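You operate a simulated robot arm through the tools that you are given. There is no shell and no other tool.

The job below is to be done with a simulated robot arm. You get a single attempt, and the scene is never put back.

TASK
Clamp the open MIX jar, tip in the beaker's powder and screw the lid home.
Fine: clamped before tipping; beaker back; release the vice after; the damper stays open. Set down upright: marked plastic beaker.

The check looks at the end state, three seconds after you hand in, the way a careful person would. Anything else that was tipped, shoved, dropped, spilled or broken makes it a failure. Lids that push on must go on centred and level and be pressed home; caps that screw on are set level and turned clockwise until they are tight.

THE ROBOT
A 7-joint arm with a two-finger parallel gripper, fixed in place. Base frame: the origin is on the floor under the middle of its stand, x ahead of it, y to its left, z up. Units: mm, degrees, N and s.
With the tool pointing down near the work surface it reaches from about 460 to 920 mm from the base axis. Its first joint turns from -115.0 to 115.0 degrees. Payload 3.91 kg.
The tool frame sits at the grasp point between the pads (the TCP): z along the fingers, y along the line on which they close. The tips reach 30 mm beyond it. The gripper opens to 110 mm. The fingers are 20 mm wide and 10 mm thick; the gripper's body (48 by 112 mm) begins 55 mm behind the TCP.
Orientation is told as [roll, pitch, yaw] about the base's x, y, z axes, in that order, counted from this pose: with the fingers straight down and closing along the base's y, the tool's x points along the base's -x, its y along +y and its z along -z.

THE INTERFACE
- The arm moves only by the tool jog_arm. Its arguments are lists of equal length, an entry for each row: "xyz": the shift along the base's x, y, z in units of 50 mm (1.0 is 50 mm), a list of three; "angular": the turn, a rotation vector about the base's x, y, z in units of 6 degrees (1.0 is 6 degrees), a list of three; "jaw": the opening, from 0 (shut) to 1 (fully open). In form: {"xyz": [[tx, ty, tz], ...], "angular": [[wx, wy, wz], ...], "jaw": [jaw, ...]}. A call has 1 to 20 rows; each row shifts and turns the commanded pose from where the row before left it. A call with a number of a shift or a turn outside -1 to 1 is refused whole. Each row takes 0.2 s and may step no farther than 50 mm and 8.6 degrees from the row before; otherwise, or with a gripper value out of range, the whole call is refused. Where a pose cannot be reached the arm comes as near as it can. A force on the tool above 40 N (or 10 N above the force at the start of the call, whichever is more), or a blocked arm, ends the call early, and 0.2 s more pass. The fingers move at their own pace (about 153 mm/s each) and stop on an object; they squeeze with about 44 N. The grip force told is the motor's: it shows also when the fingers shut on nothing. Time passes only in rows, and 0.2 s behind the last, so rows that do not move let the fingers close. The reply holds the time, the measured pose of the TCP, the force on the tool along the base axes, the opening and the grip force, in the units named above and with some noise, with the torque about the TCP (base axes, N m) and any sound that the robot's microphone picked up.
- Cameras (640 x 400 px; columns grow to the right, rows downward): "scene" is fixed at [399.9, 501.3, 1676.9]; the picture's right is [-0.96, -0.29, 0.00], its down [-0.23, 0.76, -0.61] and it looks along [0.18, -0.58, -0.79] (base axes); focal length 313 px, centre (320, 200). "wrist" rides on the gripper at [72, 17, -103] in the tool frame; the picture's right is [-0.23, 0.97, 0.00], its down [-0.76, -0.18, -0.62] and it looks along [-0.61, -0.14, 0.78] (tool axes); focal length 222 px, centre (320, 200). There is no depth. A picture from a camera that has moved, and an enlarged one, comes with that camera's place and axes in the base frame and with its lens.
- snapshot(camera): a new picture of that camera. It takes no simulated time.
- lift_body(by): slides the trunk up (or, below 0, down) by that many mm; the arm rides with it, the base frame stays. It gives what a move gives, with no picture.
- inspect(camera, box): a new picture of the part [left, top, right, bottom] of that camera's present view, enlarged. It takes no simulated time.
- sign_off(): hands the job in; it is judged then, once.

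Nothing tells you positions but the pictures and the camera data. Unless the task says otherwise, let go and move clear before handing in.

The tools are called after ">>>" as a command line: name --argument value ..., lists and objects as JSON in quotes. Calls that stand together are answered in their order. jog_arm: Moves the arm, as the interface text tells. Its arguments: {"type":"object","properties":{"xyz":{"type":"array"},"angular":{"type":"array"},"jaw":{"type":"array"}},"required":["xyz","angular","jaw"]} The other tools are called the same way: lift_body (by) moves the trunk up or down; snapshot (camera) takes a picture; inspect (camera, box) takes an enlarged picture of a part of a camera's view; sign_off () hands the job in.

At the start:

```text
time_s: 0.0
tcp_pos: [492.2, 14.8, 1292.1]
tool_rot: [0.0, 0.0, 0.1]
force: [0.1, 0.3, -1.1]
torque: [-0.02, 0.0, 0.01]
opening: 110.2
gripper_force: 0.0
trunk travel left (down, up): [-825.0, 165.0]
```

scene: 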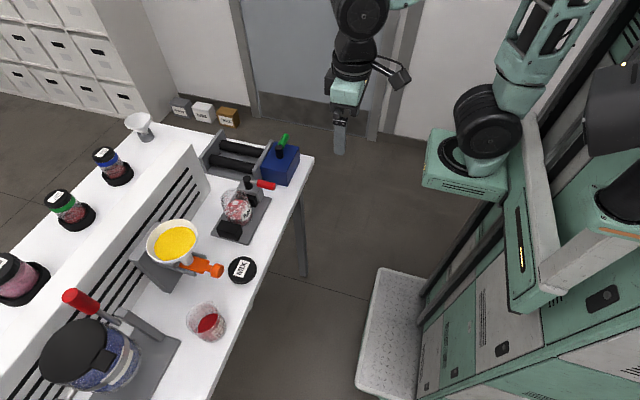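
wrist: 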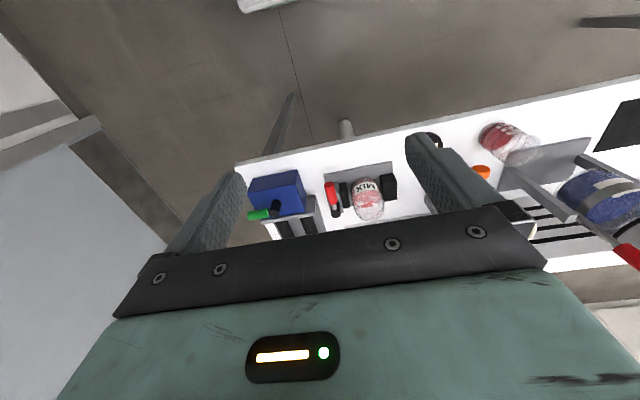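

I see a bench with a vice holding the MIX jar, its lid lying beside it, a beaker with red powder, a funnel hopper with yellow powder and an orange damper, and other jars. I'll look more closely first.

>>> inspect --camera "scene" --box '[180, 160, 320, 260]'

>>> inspect --camera "scene" --box '[120, 200, 280, 300]'

>>> inspect --camera "scene" --box '[40, 280, 240, 400]'

>>> inspect --camera "wrist" --box '[220, 100, 640, 280]'

```text
4.00 times, centred on (250, 210) of scene
camera zoom: at [399.9, 501.3, 1676.9], right [-0.96, -0.29, 0.0], down [-0.23, 0.76, -0.61], along [0.18, -0.58, -0.79], focal length 1250 px, centre (600, 160)
```

zoom: 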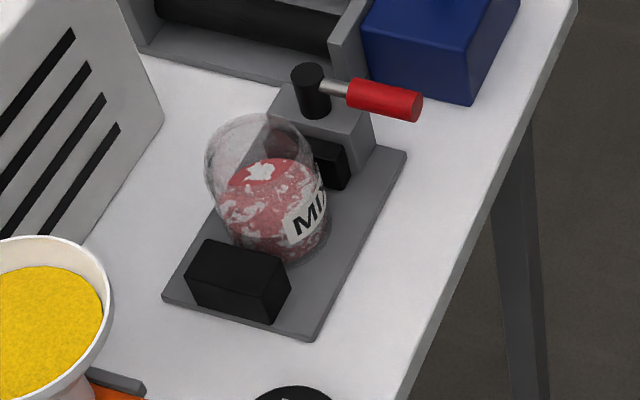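

```text
4.00 times, centred on (200, 250) of scene
camera zoom: at [399.9, 501.3, 1676.9], right [-0.96, -0.29, 0.0], down [-0.23, 0.76, -0.61], along [0.18, -0.58, -0.79], focal length 1250 px, centre (800, 0)
```

zoom: 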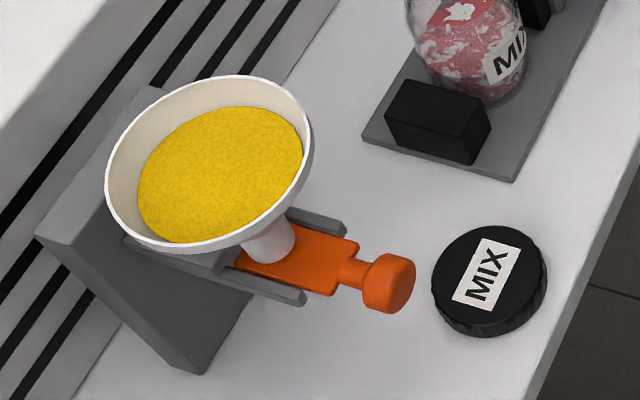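

```text
3.20 times, centred on (140, 340) of scene
camera zoom: at [399.9, 501.3, 1676.9], right [-0.96, -0.29, 0.0], down [-0.23, 0.76, -0.61], along [0.18, -0.58, -0.79], focal length 1000 px, centre (896, -248)
```

zoom: 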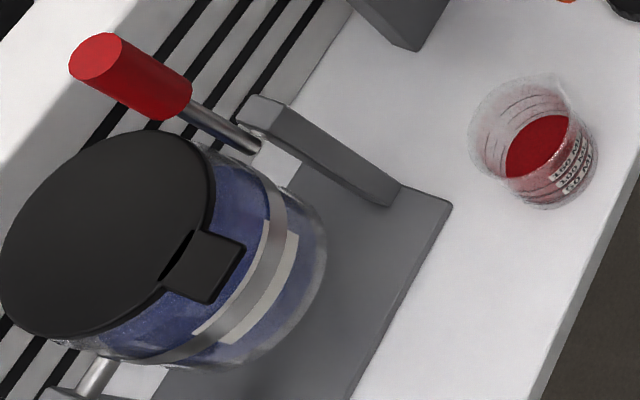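

```text
1.52 times, centred on (430, 190) of wrist
camera zoom: at [419.0, 32.0, 1395.4], right [0.23, 0.97, 0.0], down [0.76, -0.18, 0.62], along [0.61, -0.14, -0.78], focal length 338 px, centre (152, 215)
```

zoom: 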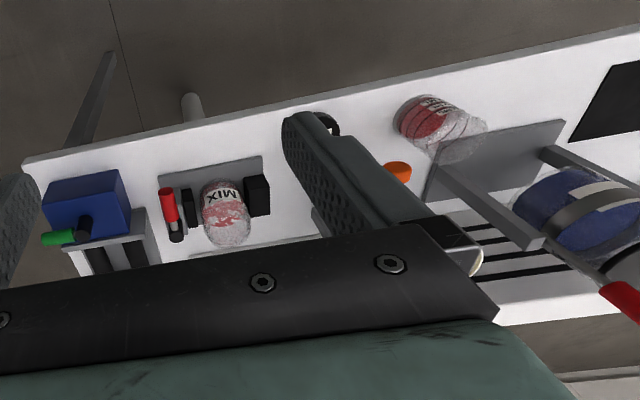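

The bench top seems to be at about z≈900, with the jar near (780, 75), the lid near (700, 220) and the beaker near (718, 370). I'll lower the trunk part way and look with the wrist camera for better triangulation.

>>> lift_body --by -150

```text
time_s: 1.8
tcp_pos: [491.8, 14.8, 1141.3]
tool_rot: [0.0, -0.1, 0.1]
force: [0.7, 1.1, -0.4]
torque: [-0.03, 0.01, 0.04]
opening: 110.2
gripper_force: 0.1
trunk travel left (down, up): [-675.0, 315.0]
```

>>> jog_arm --xyz '[[1, 0.4, 0], [1, 0.4, 0], [1, 0.4, 0]]' --angular '[[0, 0, 0], [0, 0, 0], [0, 0, 0]]' --jaw '[1, 1, 1]'

>>> snapshot --camera "wrist"

>>> snapshot --camera "scene"

```text
refused: row 1 steps farther than a row can; nothing moved
```

```text
taken
camera wrist: at [419.0, 32.0, 1245.4], right [0.23, 0.97, 0.0], down [0.76, -0.18, 0.62], along [0.61, -0.14, -0.78], focal length 222 px, centre (320, 200)
```

wrist: 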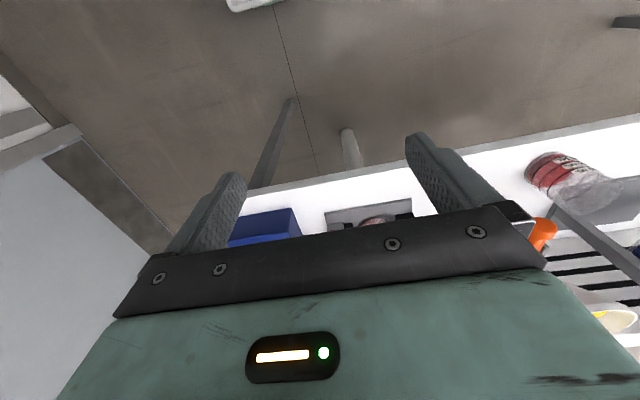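

```text
taken
```

scene: 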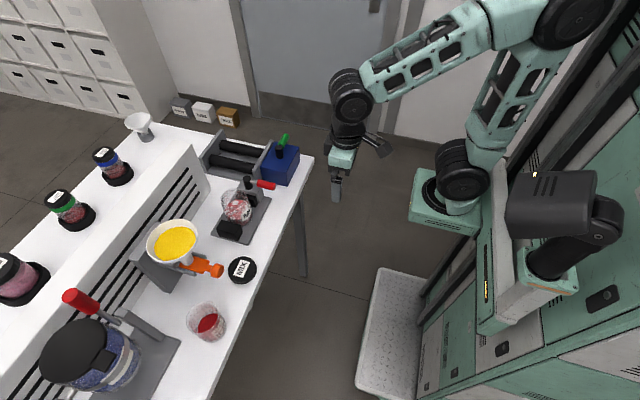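

The step was too long, so I'll use shorter rows and bring the hand over the vice.

>>> jog_arm --xyz '[[0.9, 0.35, 0], [0.9, 0.35, 0], [0.9, 0.35, 0]]' --angular '[[0, 0, 0], [0, 0, 0], [0, 0, 0]]' --jaw '[1, 1, 1]'

```text
time_s: 2.5
tcp_pos: [627.5, 64.1, 1144.3]
tool_rot: [0.0, -0.1, 0.0]
force: [-1.4, -0.1, 0.4]
torque: [0.01, -0.05, -0.03]
opening: 109.8
gripper_force: 0.1
trunk travel left (down, up): [-675.0, 315.0]
```

>>> snapshot --camera "wrist"

>>> inspect --camera "wrist" --box '[240, 80, 420, 220]'

```text
taken
camera wrist: at [554.2, 81.6, 1248.0], right [0.23, 0.97, 0.0], down [0.76, -0.18, 0.62], along [0.61, -0.14, -0.78], focal length 222 px, centre (320, 200)
```

wrist: 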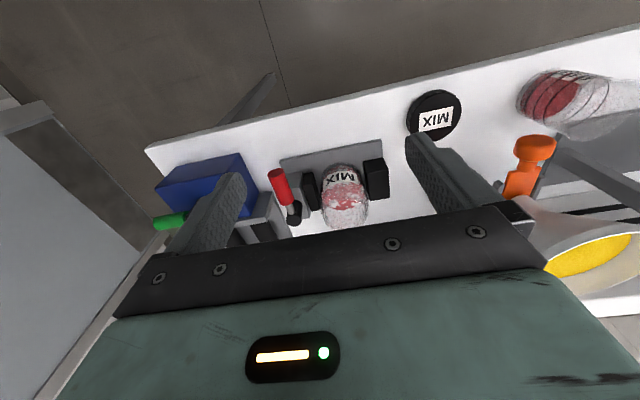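

```text
2.86 times, centred on (330, 150) of wrist
camera zoom: at [554.2, 81.6, 1248.0], right [0.23, 0.97, 0.0], down [0.76, -0.18, 0.62], along [0.61, -0.14, -0.78], focal length 635 px, centre (291, 343)
```

zoom: 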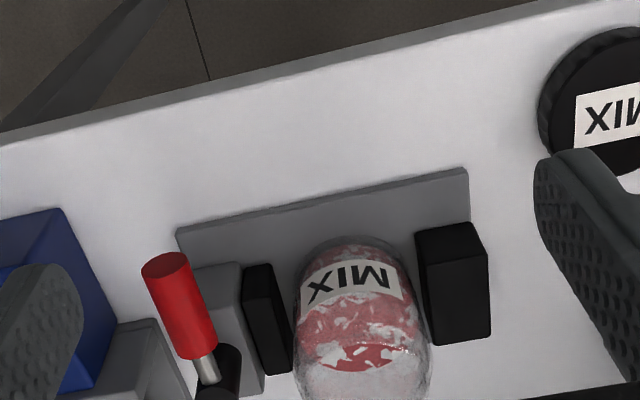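

The lid centre comes out near (700, 222, 914), and the lever handle's end near (700, -14, 983). I'll move above the vice to see the lever mechanism clearly.

>>> jog_arm --xyz '[[0.8, -0.3, 0], [0.8, -0.3, 0], [0.6, -0.3, 0]]' --angular '[[0, 0, 0], [0, 0, 0], [0, 0, 0]]' --jaw '[1, 1, 1]'

>>> snapshot --camera "wrist"

>>> inspect --camera "wrist" --box '[220, 60, 420, 220]'

```text
time_s: 3.4
tcp_pos: [739.3, 22.1, 1141.7]
tool_rot: [-0.1, -0.1, 0.1]
force: [0.0, -0.1, 0.2]
torque: [-0.04, 0.0, 0.0]
opening: 109.9
gripper_force: 0.0
trunk travel left (down, up): [-675.0, 315.0]
```

```text
taken
camera wrist: at [665.8, 39.4, 1246.5], right [0.23, 0.97, 0.0], down [0.76, -0.18, 0.62], along [0.61, -0.14, -0.78], focal length 222 px, centre (320, 200)
```

wrist: 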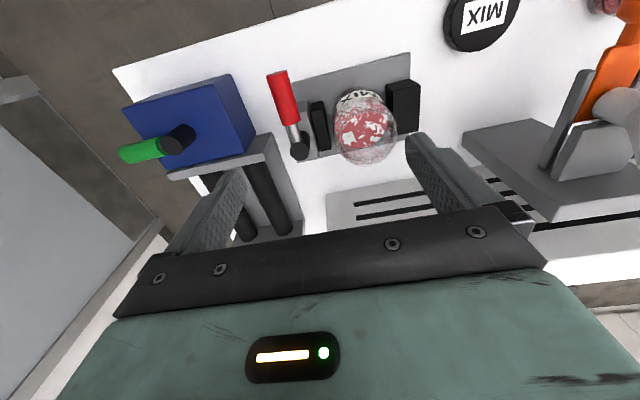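

```text
2.50 times, centred on (320, 140) of wrist
camera zoom: at [665.8, 39.4, 1246.5], right [0.23, 0.97, 0.0], down [0.76, -0.18, 0.62], along [0.61, -0.14, -0.78], focal length 555 px, centre (320, 350)
```

zoom: 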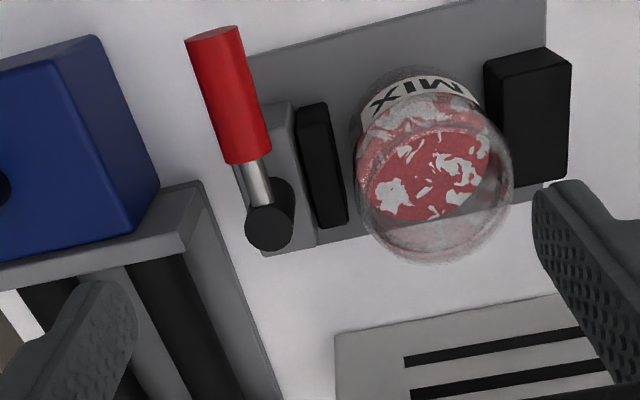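

The lever pivots about a vertical knob near (782, -14) with its handle pointing toward the robot at z≈985. I'll zoom in on the vice, jar mouth and surroundings for detail.

>>> inspect --camera "wrist" --box '[270, 60, 350, 170]'

>>> inspect --camera "scene" --box '[210, 140, 310, 240]'

>>> inspect --camera "wrist" --box '[300, 60, 430, 170]'

```text
3.64 times, centred on (310, 115) of wrist
camera zoom: at [665.8, 39.4, 1246.5], right [0.23, 0.97, 0.0], down [0.76, -0.18, 0.62], along [0.61, -0.14, -0.78], focal length 808 px, centre (356, 509)
```

zoom: 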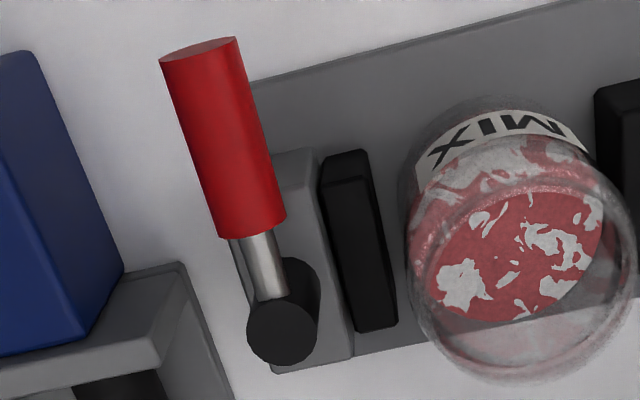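

```text
4.00 times, centred on (260, 190) of scene
camera zoom: at [399.9, 501.3, 1676.9], right [-0.96, -0.29, 0.0], down [-0.23, 0.76, -0.61], along [0.18, -0.58, -0.79], focal length 1250 px, centre (560, 240)
```

zoom: 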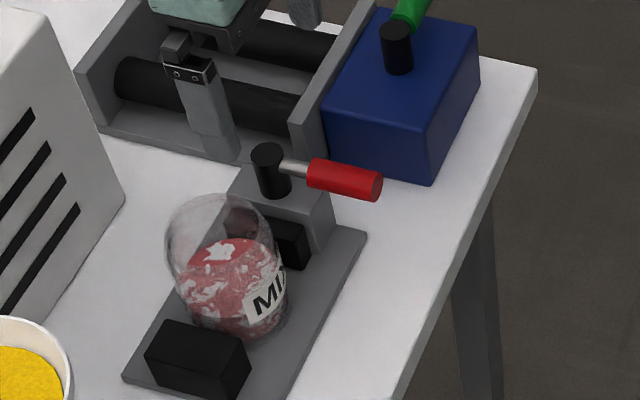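

```text
3.64 times, centred on (365, 115) of wrist
camera zoom: at [665.8, 39.4, 1246.5], right [0.23, 0.97, 0.0], down [0.76, -0.18, 0.62], along [0.61, -0.14, -0.78], focal length 808 px, centre (156, 509)
```

zoom: 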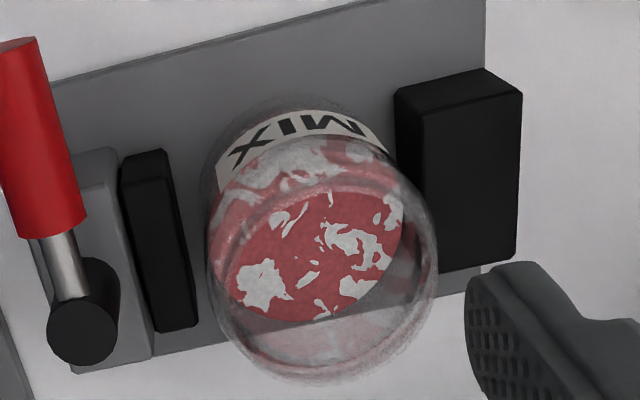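

The jar's rim centre is near (780, 69, 997) with a diameter of about 75 mm. The jaws stand loose either side of it, and the lever points to -x from its pivot. I'll come down over the red handle with the jaws part open.

>>> jog_arm --xyz '[[-0.32, -0.72, 0], [0, 0, -0.8], [0, 0, -0.8], [0, 0, 0]]' --angular '[[0, 0, 0], [0, 0, 0], [0, 0, 0], [0, 0, 0]]' --jaw '[0.6, 0.5, 0.5, 0.5]'

>>> snapshot --camera "wrist"

>>> inspect --camera "scene" --box '[210, 140, 310, 240]'

```text
time_s: 4.3
tcp_pos: [724.2, -15.2, 1060.9]
tool_rot: [0.0, -0.1, 0.0]
force: [-0.3, 0.4, -0.3]
torque: [0.01, -0.03, 0.01]
opening: 55.0
gripper_force: 0.1
trunk travel left (down, up): [-675.0, 315.0]
```

```text
taken
camera wrist: at [651.2, 1.3, 1165.1], right [0.23, 0.97, 0.0], down [0.76, -0.18, 0.62], along [0.61, -0.14, -0.78], focal length 222 px, centre (320, 200)
```

wrist: 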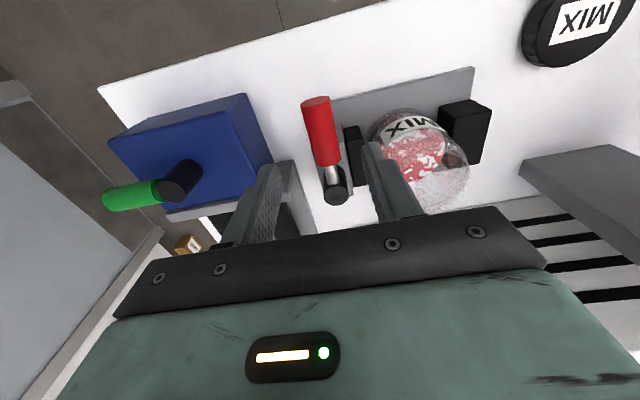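

```text
4.00 times, centred on (260, 190) of scene
camera zoom: at [399.9, 501.3, 1676.9], right [-0.96, -0.29, 0.0], down [-0.23, 0.76, -0.61], along [0.18, -0.58, -0.79], focal length 1250 px, centre (560, 240)
```

zoom: 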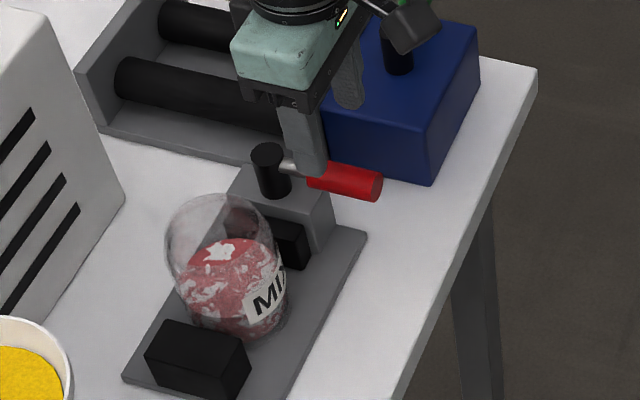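

The handle sits centred between the fingers. I'll go down to about z=995 and close on it.

>>> jog_arm --xyz '[[0, 0.06, -0.66], [0, 0, -0.66], [0, 0, 0], [0, 0, 0], [0, 0, 0]]' --angular '[[0, 0, 0], [0, 0, 0], [0, 0, 0], [0, 0, 0], [0, 0, 0]]' --jaw '[0.5, 0.5, 0.5, 0.15, 0.1]'

>>> snapshot --camera "wrist"

>>> inspect --camera "scene" --box '[210, 140, 310, 240]'

```text
time_s: 5.5
tcp_pos: [724.8, -13.9, 996.3]
tool_rot: [0.0, 0.2, 0.0]
force: [0.2, 7.4, -3.3]
torque: [0.17, -0.53, 0.39]
opening: 22.8
gripper_force: 44.7
trunk travel left (down, up): [-675.0, 315.0]
```

```text
taken
camera wrist: at [651.1, 3.4, 1099.0], right [0.23, 0.97, 0.0], down [0.76, -0.18, 0.62], along [0.61, -0.14, -0.78], focal length 222 px, centre (320, 200)
```

wrist: 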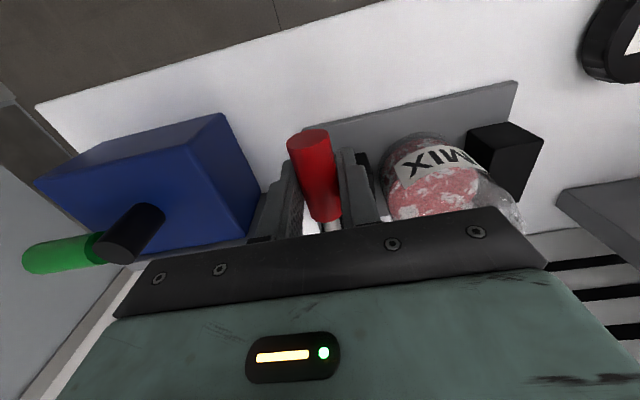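

```text
4.00 times, centred on (260, 190) of scene
camera zoom: at [399.9, 501.3, 1676.9], right [-0.96, -0.29, 0.0], down [-0.23, 0.76, -0.61], along [0.18, -0.58, -0.79], focal length 1250 px, centre (560, 240)
```

zoom: 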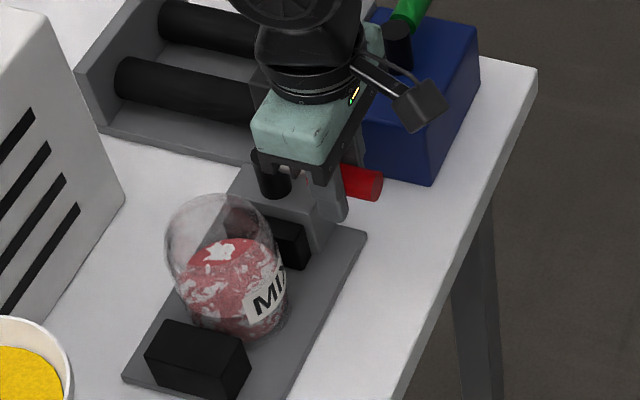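

The handle is gripped. I'll test turning it a little toward -y (about +z) around the pivot and read the forces.

>>> jog_arm --xyz '[[0.003, -0.06, 0], [0.006, -0.06, 0]]' --angular '[[0, 0, 0.5], [0, 0, 0.5]]' --jaw '[0.1, 0.1]'

```text
time_s: 6.2
tcp_pos: [725.3, -18.9, 995.8]
tool_rot: [0.0, 0.1, 6.0]
force: [12.6, 3.3, -4.2]
torque: [0.01, 0.75, -0.06]
opening: 22.8
gripper_force: 45.5
trunk travel left (down, up): [-675.0, 315.0]
```

It turned freely this way. I'll continue along the arc to about 30° and watch the moving jaw.

>>> jog_arm --xyz '[[0.04, -0.1189, 0], [0.0311, -0.1163, 0], [0.0431, -0.1124, 0], [0.0547, -0.1073, 0]]' --angular '[[0, 0, 1], [0, 0, 1], [0, 0, 1], [0, 0, 1]]' --jaw '[0.1, 0.1, 0.1, 0.1]'

>>> snapshot --camera "wrist"

>>> inspect --camera "scene" --box '[210, 140, 310, 240]'

```text
time_s: 7.2
tcp_pos: [732.1, -40.9, 995.0]
tool_rot: [0.0, 0.0, 29.9]
force: [12.6, -8.4, -6.1]
torque: [0.4, -0.87, -0.8]
opening: 22.7
gripper_force: 45.0
trunk travel left (down, up): [-675.0, 315.0]
```

```text
taken
camera wrist: at [659.4, -62.0, 1099.0], right [-0.29, 0.96, 0.0], down [0.75, 0.23, 0.62], along [0.6, 0.18, -0.78], focal length 222 px, centre (320, 200)
```

wrist: 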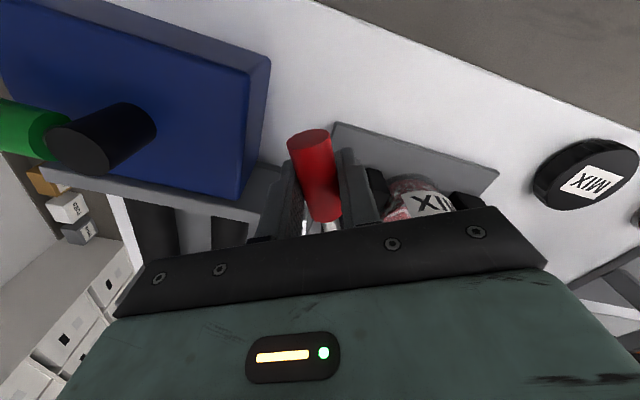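

```text
4.00 times, centred on (260, 190) of scene
camera zoom: at [399.9, 501.3, 1676.9], right [-0.96, -0.29, 0.0], down [-0.23, 0.76, -0.61], along [0.18, -0.58, -0.79], focal length 1250 px, centre (560, 240)
```

zoom: 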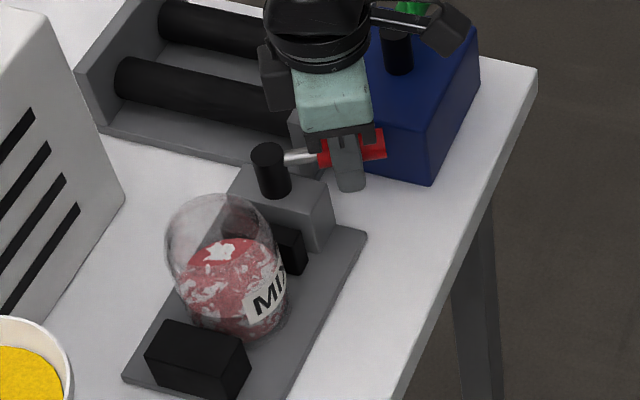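

The moving jaw is shifting toward the jar, so this is the clamping direction. I'll keep turning.

>>> jog_arm --xyz '[[0.0656, -0.101, 0], [0.0757, -0.0935, 0], [0.0851, -0.0851, 0], [0.0935, -0.0757, 0]]' --angular '[[0, 0, 1], [0, 0, 1], [0, 0, 1], [0, 0, 1]]' --jaw '[0.1, 0.1, 0.1, 0.1]'

>>> snapshot --camera "wrist"

>>> inspect --camera "scene" --box '[210, 140, 310, 240]'

```text
time_s: 8.2
tcp_pos: [746.1, -56.5, 994.0]
tool_rot: [0.0, 0.2, 53.9]
force: [6.0, -16.8, 2.1]
torque: [0.42, -0.34, -0.92]
opening: 22.9
gripper_force: 45.0
trunk travel left (down, up): [-675.0, 315.0]
```

```text
taken
camera wrist: at [689.7, -106.4, 1099.2], right [-0.65, 0.76, 0.0], down [0.59, 0.51, 0.62], along [0.47, 0.41, -0.78], focal length 222 px, centre (320, 200)
```

wrist: 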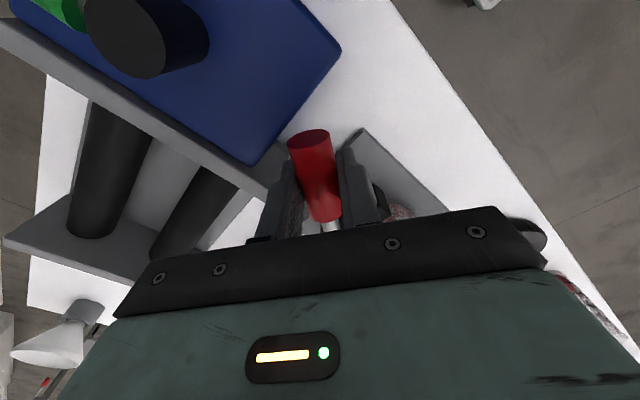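

```text
4.00 times, centred on (260, 190) of scene
camera zoom: at [399.9, 501.3, 1676.9], right [-0.96, -0.29, 0.0], down [-0.23, 0.76, -0.61], along [0.18, -0.58, -0.79], focal length 1250 px, centre (560, 240)
```

zoom: 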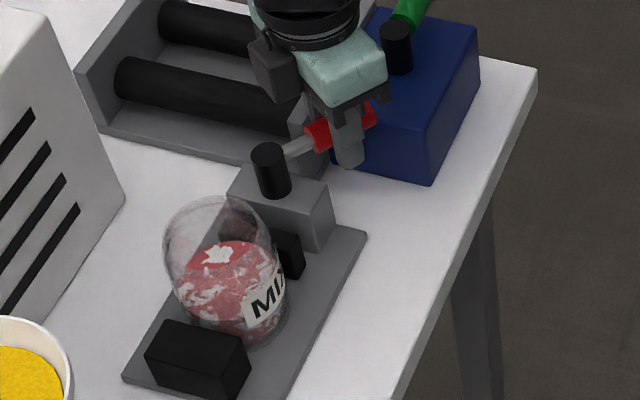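

The jar is being pushed toward the fixed jaw. I'll continue the turn in small steps.

>>> jog_arm --xyz '[[0.101, -0.0656, 0], [0.1073, -0.0547, 0], [0.1124, -0.0431, 0]]' --angular '[[0, 0, 1], [0, 0, 1], [0, 0, 1]]' --jaw '[0.1, 0.1, 0.1]'

>>> inspect --camera "scene" --box '[210, 140, 310, 240]'

```text
time_s: 8.9
tcp_pos: [756.7, -64.6, 995.3]
tool_rot: [0.7, 0.3, 72.0]
force: [-32.9, -15.8, 11.6]
torque: [0.62, 1.41, -2.11]
opening: 24.8
gripper_force: 45.2
trunk travel left (down, up): [-675.0, 315.0]
```

```text
4.00 times, centred on (260, 190) of scene
camera zoom: at [399.9, 501.3, 1676.9], right [-0.96, -0.29, 0.0], down [-0.23, 0.76, -0.61], along [0.18, -0.58, -0.79], focal length 1250 px, centre (560, 240)
```

zoom: 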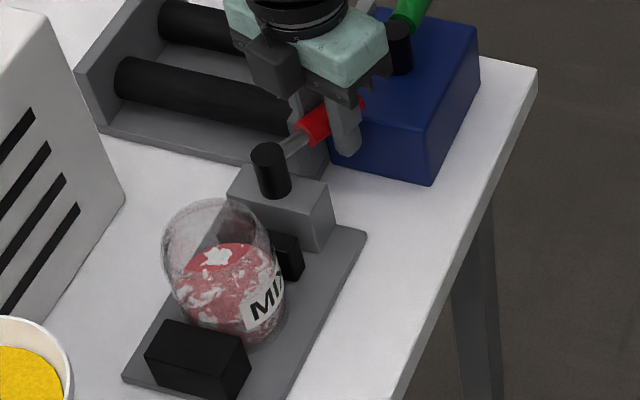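

Resistance has built up at about 63° of lever travel, which suggests the jar is now pinched. I'll hold still and check the forces and the jar.

>>> jog_arm --xyz '[[0, 0, 0]]' --angular '[[0, 0, 0]]' --jaw '[0.1]'

>>> snapshot --camera "wrist"

>>> inspect --camera "scene" --box '[210, 180, 270, 240]'

```text
time_s: 9.3
tcp_pos: [755.4, -65.5, 995.2]
tool_rot: [0.9, 0.5, 71.9]
force: [-18.1, -4.4, 17.6]
torque: [0.1, 1.17, -1.47]
opening: 25.0
gripper_force: 45.1
trunk travel left (down, up): [-675.0, 315.0]
stopped in row 1: the force on the tool passed its limit at 50 N (the readings are from after the stop); the commanded pose is now the measured one
```

```text
taken
camera wrist: at [719.3, -128.0, 1100.2], right [-0.85, 0.52, 0.01], down [0.42, 0.67, 0.61], along [0.31, 0.53, -0.79], focal length 222 px, centre (320, 200)
```

wrist: 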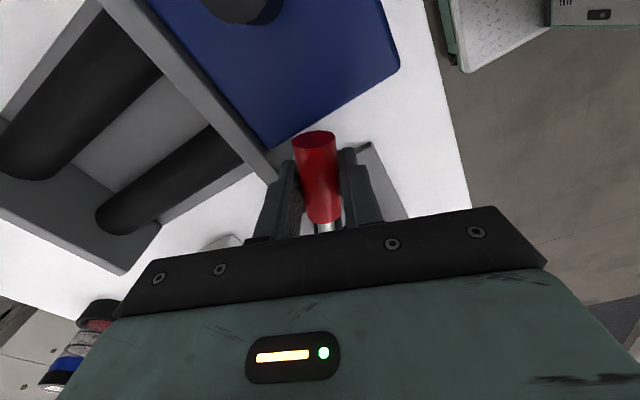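

```text
6.67 times, centred on (240, 210) of scene
camera zoom: at [399.9, 501.3, 1676.9], right [-0.96, -0.29, 0.0], down [-0.23, 0.76, -0.61], along [0.18, -0.58, -0.79], focal length 2084 px, centre (853, 133)
```

zoom: 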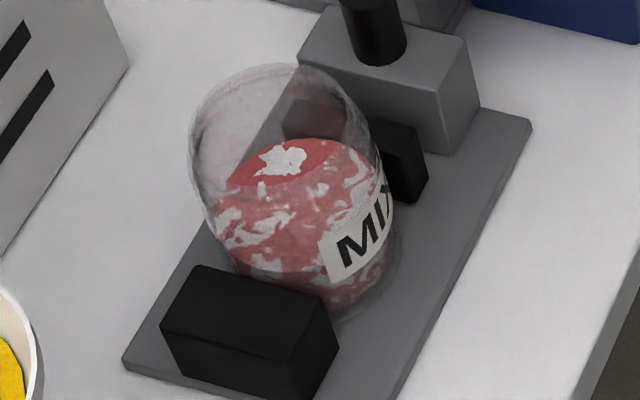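

The jar now appears pinched between both jaws at about 63° of lever travel. I'll open slightly, rise clear, and check that the lever and jar stay put.

>>> jog_arm --xyz '[[0, 0, 0], [0, 0, 0], [0, 0, 0.5], [0, 0, 0.8], [0, 0, 0.8], [0, 0, 0.8]]' --angular '[[0, 0, 0], [0, 0, 0], [0, 0, 0], [0, 0, 0], [0, 0, 0], [0, 0, 0]]' --jaw '[0.4, 0.4, 0.4, 0.4, 0.4, 0.4]'

>>> inspect --camera "scene" --box '[210, 140, 310, 240]'

>>> snapshot --camera "wrist"

```text
time_s: 9.7
tcp_pos: [753.4, -63.9, 995.9]
tool_rot: [1.3, 0.6, 72.2]
force: [-25.5, -0.9, 19.7]
torque: [-0.04, 0.01, -0.05]
opening: 31.6
gripper_force: 0.1
trunk travel left (down, up): [-675.0, 315.0]
stopped in row 1: the force on the tool passed its limit at 41 N (the readings are from after the stop); the commanded pose is now the measured one
```

```text
4.00 times, centred on (260, 190) of scene
camera zoom: at [399.9, 501.3, 1676.9], right [-0.96, -0.29, 0.0], down [-0.23, 0.76, -0.61], along [0.18, -0.58, -0.79], focal length 1250 px, centre (560, 240)
```

zoom: 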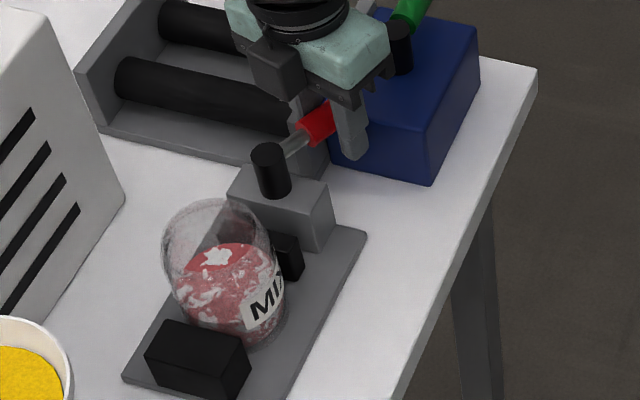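

```text
taken
camera wrist: at [717.4, -127.0, 1100.6], right [-0.86, 0.51, 0.02], down [0.42, 0.67, 0.61], along [0.3, 0.53, -0.79], focal length 222 px, centre (320, 200)
```

wrist: 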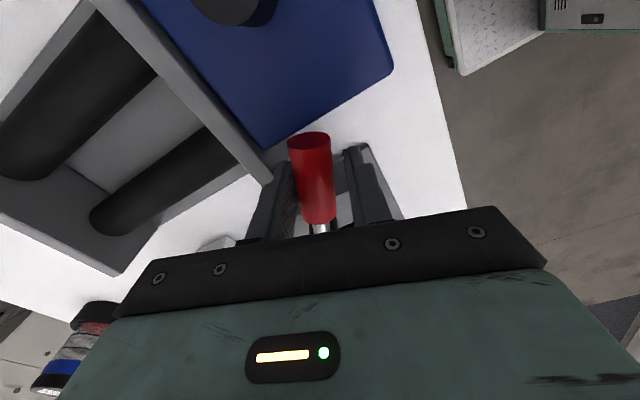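

The force didn't vanish on opening, so a finger may be touching the mill's side wall. I'll look closely before moving.

>>> inspect --camera "wrist" --box '[220, 110, 400, 240]'

>>> inspect --camera "scene" --box '[260, 150, 310, 190]'

```text
3.08 times, centred on (310, 175) of wrist
camera zoom: at [717.4, -127.0, 1100.6], right [-0.86, 0.51, 0.02], down [0.42, 0.67, 0.61], along [0.3, 0.53, -0.79], focal length 684 px, centre (351, 277)
```

zoom: 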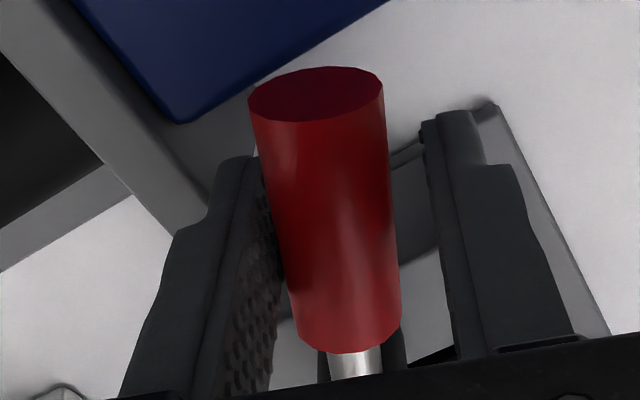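

```text
10.00 times, centred on (285, 170) of scene
camera zoom: at [399.9, 501.3, 1676.9], right [-0.96, -0.29, 0.0], down [-0.23, 0.76, -0.61], along [0.18, -0.58, -0.79], focal length 3126 px, centre (670, 500)
```

zoom: 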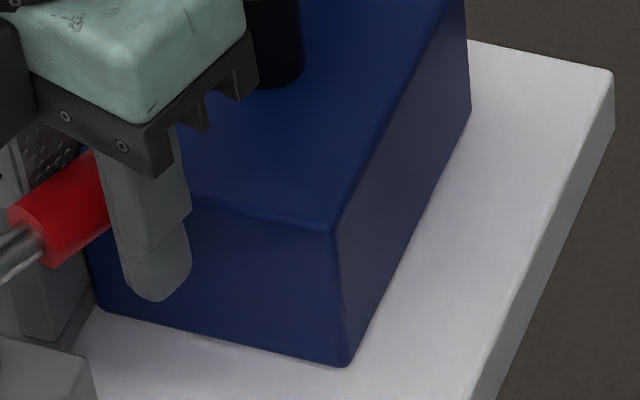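

>>> inspect --camera "scene" --box '[262, 145, 302, 185]'

>>> inspect --camera "wrist" --box '[180, 100, 320, 230]'

```text
10.00 times, centred on (282, 165) of scene
camera zoom: at [399.9, 501.3, 1676.9], right [-0.96, -0.29, 0.0], down [-0.23, 0.76, -0.61], along [0.18, -0.58, -0.79], focal length 3126 px, centre (700, 550)
```

zoom: 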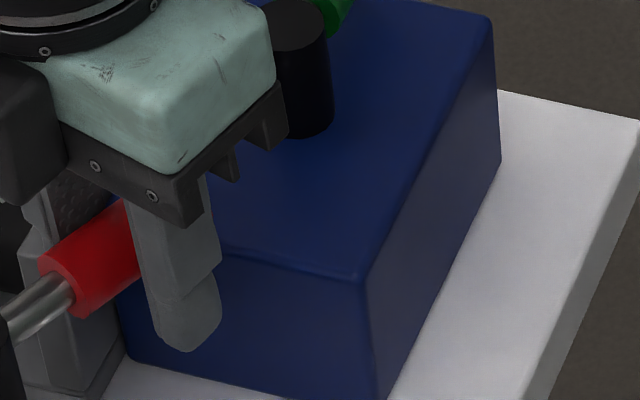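

```text
3.08 times, centred on (250, 165) of wrist
camera zoom: at [717.4, -127.0, 1100.6], right [-0.86, 0.51, 0.02], down [0.42, 0.67, 0.61], along [0.3, 0.53, -0.79], focal length 684 px, centre (535, 308)
```

zoom: 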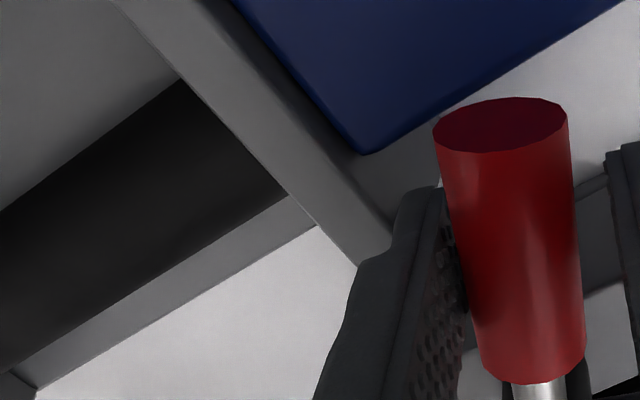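

The left finger seems to be against the mill's side wall rather than the vice being fully tight. I'll back off slightly toward -x and rise.

>>> jog_arm --xyz '[[-0.06, 0.0, 0.04], [0, 0, 0.4], [0, 0, 0.6]]' --angular '[[0, 0, 0], [0, 0, 0], [0, 0, 0]]' --jaw '[0.29, 0.29, 0.29]'

>>> snapshot --camera "wrist"

>>> inspect --camera "scene" --box '[210, 140, 310, 240]'

```text
time_s: 10.5
tcp_pos: [754.8, -66.4, 1043.9]
tool_rot: [1.0, 0.5, 72.1]
force: [0.7, 0.4, 0.5]
torque: [0.01, 0.02, 0.0]
opening: 31.8
gripper_force: 0.0
trunk travel left (down, up): [-675.0, 315.0]
```

```text
taken
camera wrist: at [717.4, -130.0, 1149.9], right [-0.86, 0.52, 0.02], down [0.42, 0.67, 0.61], along [0.3, 0.53, -0.79], focal length 222 px, centre (320, 200)
```

wrist: 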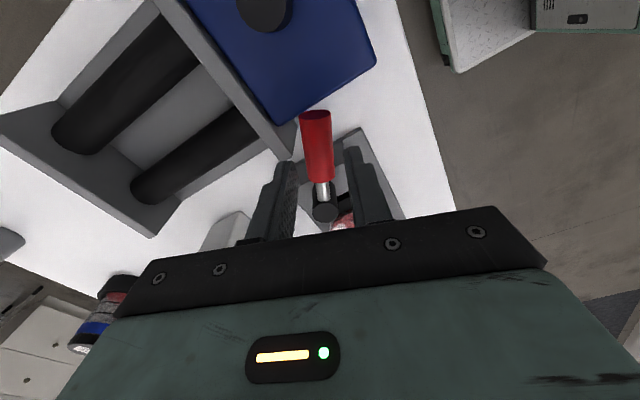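

```text
4.00 times, centred on (260, 190) of scene
camera zoom: at [399.9, 501.3, 1676.9], right [-0.96, -0.29, 0.0], down [-0.23, 0.76, -0.61], along [0.18, -0.58, -0.79], focal length 1250 px, centre (560, 240)
```

zoom: 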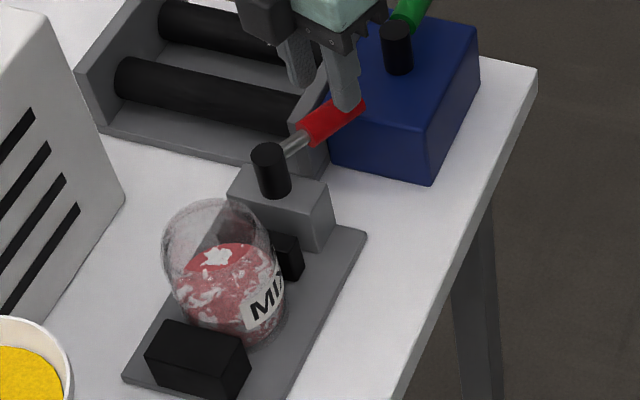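

The lever stays at about 60° with no load. I'll shut the fingers and push it from the -x side, clear of the mill wall, to see whether it goes further.

>>> jog_arm --xyz '[[-0.3, 0.06, 0], [-0.29, 0.07, 0], [0, 0, 0], [0, 0, -0.44], [0, 0, -0.44]]' --angular '[[0.028, -0.184, -1], [0, 0, -1], [0, 0, 0], [0, 0, 0], [0, 0, 0]]' --jaw '[0, 0, 0, 0, 0]'

>>> snapshot --camera "wrist"

>>> inspect --camera "scene" --box '[210, 140, 310, 240]'

```text
time_s: 11.7
tcp_pos: [724.2, -57.2, 1000.6]
tool_rot: [0.1, 0.1, 60.1]
force: [-0.1, -0.3, -0.3]
torque: [0.0, -0.05, 0.03]
opening: 0.0
gripper_force: 37.6
trunk travel left (down, up): [-675.0, 315.0]
```

```text
taken
camera wrist: at [672.5, -112.4, 1104.5], right [-0.73, 0.68, 0.0], down [0.54, 0.57, 0.62], along [0.42, 0.46, -0.78], focal length 222 px, centre (320, 200)
```

wrist: 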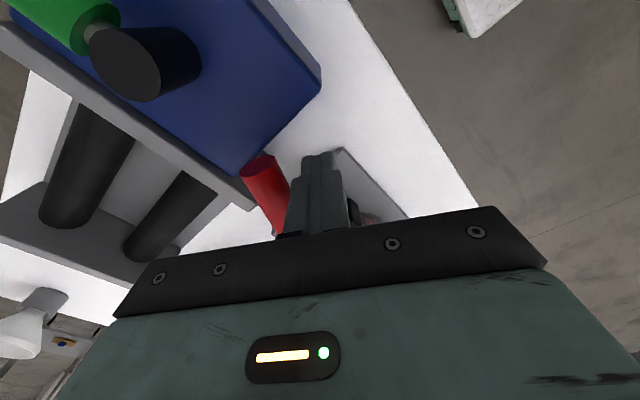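

```text
4.00 times, centred on (260, 190) of scene
camera zoom: at [399.9, 501.3, 1676.9], right [-0.96, -0.29, 0.0], down [-0.23, 0.76, -0.61], along [0.18, -0.58, -0.79], focal length 1250 px, centre (560, 240)
```

zoom: 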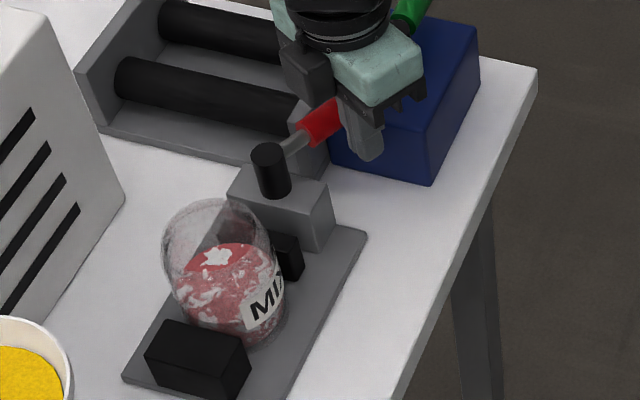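

Now I'll push gently against the handle along its arc.

>>> jog_arm --xyz '[[0.06, -0.035, 0], [0.06, -0.035, 0], [0.052, -0.0532, 0], [0.0548, -0.0506, 0]]' --angular '[[0, 0, 0], [0, 0, 0], [0, 0, 0.5], [0, 0, 0.5]]' --jaw '[0, 0, 0, 0]'

>>> inspect --camera "scene" --box '[210, 140, 310, 240]'

```text
time_s: 12.7
tcp_pos: [734.7, -66.0, 1001.5]
tool_rot: [0.2, 0.1, 66.1]
force: [-0.7, 0.3, 0.5]
torque: [-0.01, -0.03, 0.0]
opening: 0.0
gripper_force: 37.6
trunk travel left (down, up): [-675.0, 315.0]
```

```text
4.00 times, centred on (260, 190) of scene
camera zoom: at [399.9, 501.3, 1676.9], right [-0.96, -0.29, 0.0], down [-0.23, 0.76, -0.61], along [0.18, -0.58, -0.79], focal length 1250 px, centre (560, 240)
```

zoom: 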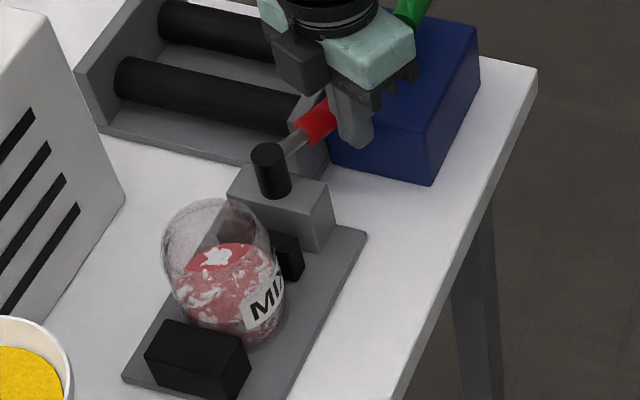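

No contact yet, so I'll continue in small steps.

>>> jog_arm --xyz '[[0.0574, -0.0476, 0], [0.0598, -0.0444, 0], [0.062, -0.0414, 0]]' --angular '[[0, 0, 0.5], [0, 0, 0.5], [0, 0, 0]]' --jaw '[0, 0, 0]'

>>> inspect --camera "scene" --box '[210, 140, 310, 240]'

>>> snapshot --camera "wrist"

```text
time_s: 13.5
tcp_pos: [745.4, -74.9, 1002.8]
tool_rot: [0.2, 0.0, 72.3]
force: [-1.1, 1.2, -0.6]
torque: [0.01, 0.05, 0.02]
opening: 0.0
gripper_force: 38.0
trunk travel left (down, up): [-675.0, 315.0]
```

```text
4.00 times, centred on (260, 190) of scene
camera zoom: at [399.9, 501.3, 1676.9], right [-0.96, -0.29, 0.0], down [-0.23, 0.76, -0.61], along [0.18, -0.58, -0.79], focal length 1250 px, centre (560, 240)
```

zoom: 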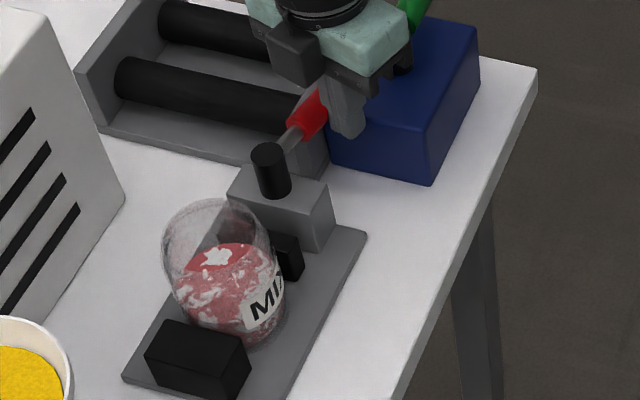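

```text
taken
camera wrist: at [706.0, -136.8, 1106.2], right [-0.86, 0.51, 0.0], down [0.4, 0.67, 0.62], along [0.32, 0.53, -0.78], focal length 222 px, centre (320, 200)
```

wrist: 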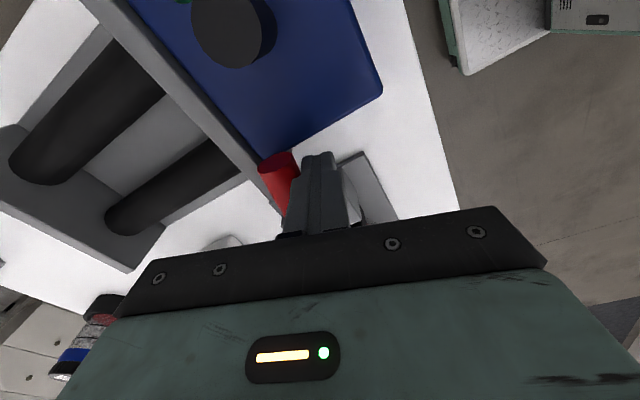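

The lever is turning with little force. I'll continue along the arc.

>>> jog_arm --xyz '[[0.062, -0.04, 0], [0.064, -0.036, 0], [0.066, -0.032, 0]]' --angular '[[0, 0, 0.5], [0, 0, 0.5], [0, 0, 0.5]]' --jaw '[0, 0, 0]'

>>> inspect --camera "scene" --box '[210, 140, 310, 240]'

>>> snapshot --camera "wrist"

```text
time_s: 14.3
tcp_pos: [755.1, -77.7, 1002.0]
tool_rot: [0.0, 0.1, 81.3]
force: [0.0, 0.5, 1.0]
torque: [-0.01, 0.0, -0.01]
opening: 0.0
gripper_force: 37.5
trunk travel left (down, up): [-675.0, 315.0]
```

```text
4.00 times, centred on (260, 190) of scene
camera zoom: at [399.9, 501.3, 1676.9], right [-0.96, -0.29, 0.0], down [-0.23, 0.76, -0.61], along [0.18, -0.58, -0.79], focal length 1250 px, centre (560, 240)
```

zoom: 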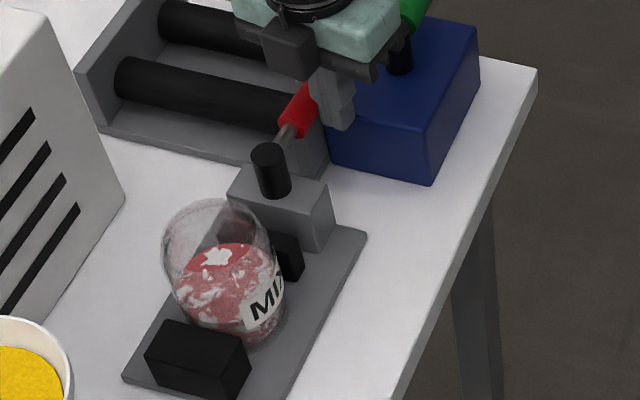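

```text
taken
camera wrist: at [726.8, -146.7, 1106.4], right [-0.93, 0.37, 0.0], down [0.29, 0.73, 0.62], along [0.23, 0.58, -0.78], focal length 222 px, centre (320, 200)
```

wrist: 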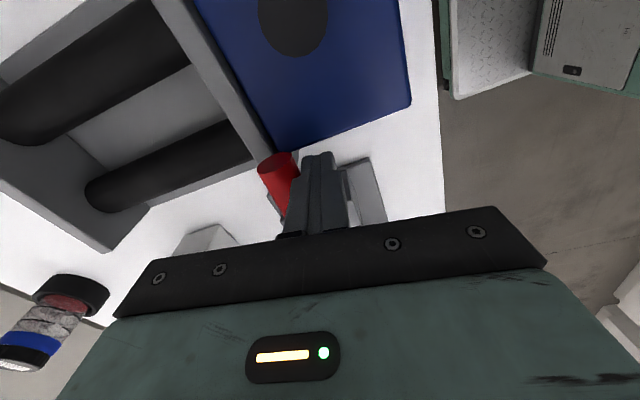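

The lever still turns freely at around 78°. I'll continue to see where it stops.

>>> jog_arm --xyz '[[0.067, -0.03, 0], [0.068, -0.026, 0], [0.069, -0.022, 0]]' --angular '[[0, 0, 0.5], [0, 0, 0.5], [0, 0, 0.5]]' --jaw '[0, 0, 0]'

>>> inspect --camera "scene" --box '[220, 160, 300, 240]'

>>> snapshot --camera "wrist"

```text
time_s: 15.1
tcp_pos: [759.1, -80.6, 1002.0]
tool_rot: [0.6, 0.1, 90.2]
force: [-33.8, 4.3, 10.6]
torque: [0.05, 0.31, 0.05]
opening: 0.2
gripper_force: 38.0
trunk travel left (down, up): [-675.0, 315.0]
```

```text
5.00 times, centred on (260, 200) of scene
camera zoom: at [399.9, 501.3, 1676.9], right [-0.96, -0.29, 0.0], down [-0.23, 0.76, -0.61], along [0.18, -0.58, -0.79], focal length 1563 px, centre (620, 200)
```

zoom: 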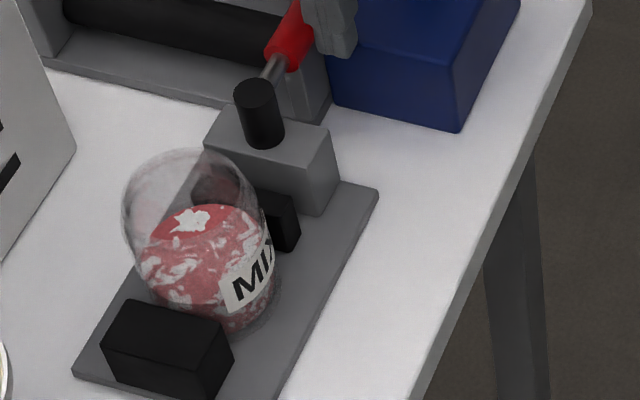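

```text
taken
camera wrist: at [743.7, -152.9, 1105.8], right [-0.97, 0.22, 0.01], down [0.18, 0.76, 0.62], along [0.13, 0.61, -0.78], focal length 222 px, centre (320, 200)
```

wrist: 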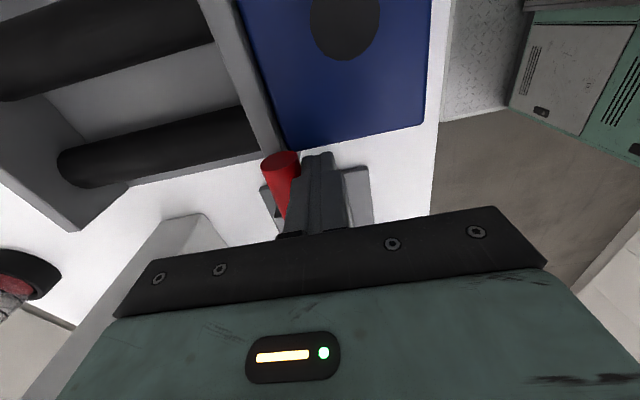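

The lever has come up against a firm stop at about 90°. I'll back off, rise, and look at the jaws from above.

>>> jog_arm --xyz '[[-0.3, 0, 0], [-0.2, 0, 0.5], [0, 0.2, 0.9], [0, 0.5, 0.8], [0, 0.5, 0.5], [0.2, 0.6, 0]]' --angular '[[0, 0, 0], [0, 0, 0], [0, 0, -1], [0, 0, -1], [0, 0, -1], [0, 0, -1]]' --jaw '[0, 0, 0, 0.5, 0.5, 1]'

>>> jog_arm --xyz '[[0.1, 0.1, 0], [0, 0, 0], [0, 0, 0], [0, 0, 0], [0, 0, 0], [0, 0, 0], [0, 0, 0], [0, 0, 0], [0, 0, 0], [0, 0, 0], [0, 0, 0]]' --angular '[[0, 0, -1], [0, 0, -1], [0, 0, -1], [0, 0, -1], [0, 0, -1], [0, 0, -1], [0, 0, -1], [0, 0, -1], [0, 0, -1], [0, 0, -1], [0, 0, -1]]' --jaw '[1, 1, 1, 1, 1, 1, 1, 1, 1, 1, 1]'

>>> inspect --camera "scene" --box '[220, 160, 300, 240]'

>>> snapshot --camera "wrist"

```text
time_s: 16.5
tcp_pos: [749.9, 8.0, 1139.9]
tool_rot: [0.1, 0.1, 66.1]
force: [-0.4, -1.3, 0.3]
torque: [0.04, -0.01, 0.01]
opening: 109.9
gripper_force: 0.1
trunk travel left (down, up): [-675.0, 315.0]
```

```text
time_s: 18.9
tcp_pos: [753.7, 12.2, 1135.8]
tool_rot: [0.2, 0.2, -0.1]
force: [-0.1, 0.3, -0.1]
torque: [0.0, 0.01, 0.0]
opening: 110.0
gripper_force: 0.0
trunk travel left (down, up): [-675.0, 315.0]
```

```text
5.00 times, centred on (260, 200) of scene
camera zoom: at [399.9, 501.3, 1676.9], right [-0.96, -0.29, 0.0], down [-0.23, 0.76, -0.61], along [0.18, -0.58, -0.79], focal length 1563 px, centre (620, 200)
```

zoom: 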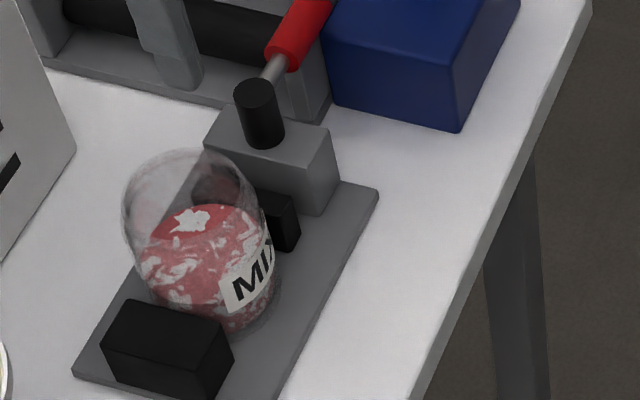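

```text
taken
camera wrist: at [681.2, 29.1, 1240.0], right [0.23, 0.97, 0.0], down [0.76, -0.18, 0.62], along [0.61, -0.14, -0.78], focal length 222 px, centre (320, 200)
```

wrist: 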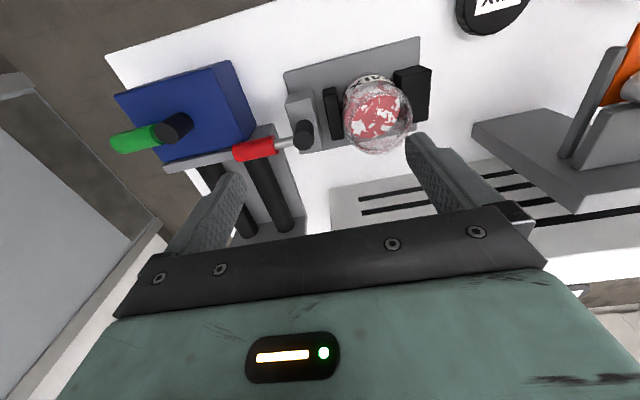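

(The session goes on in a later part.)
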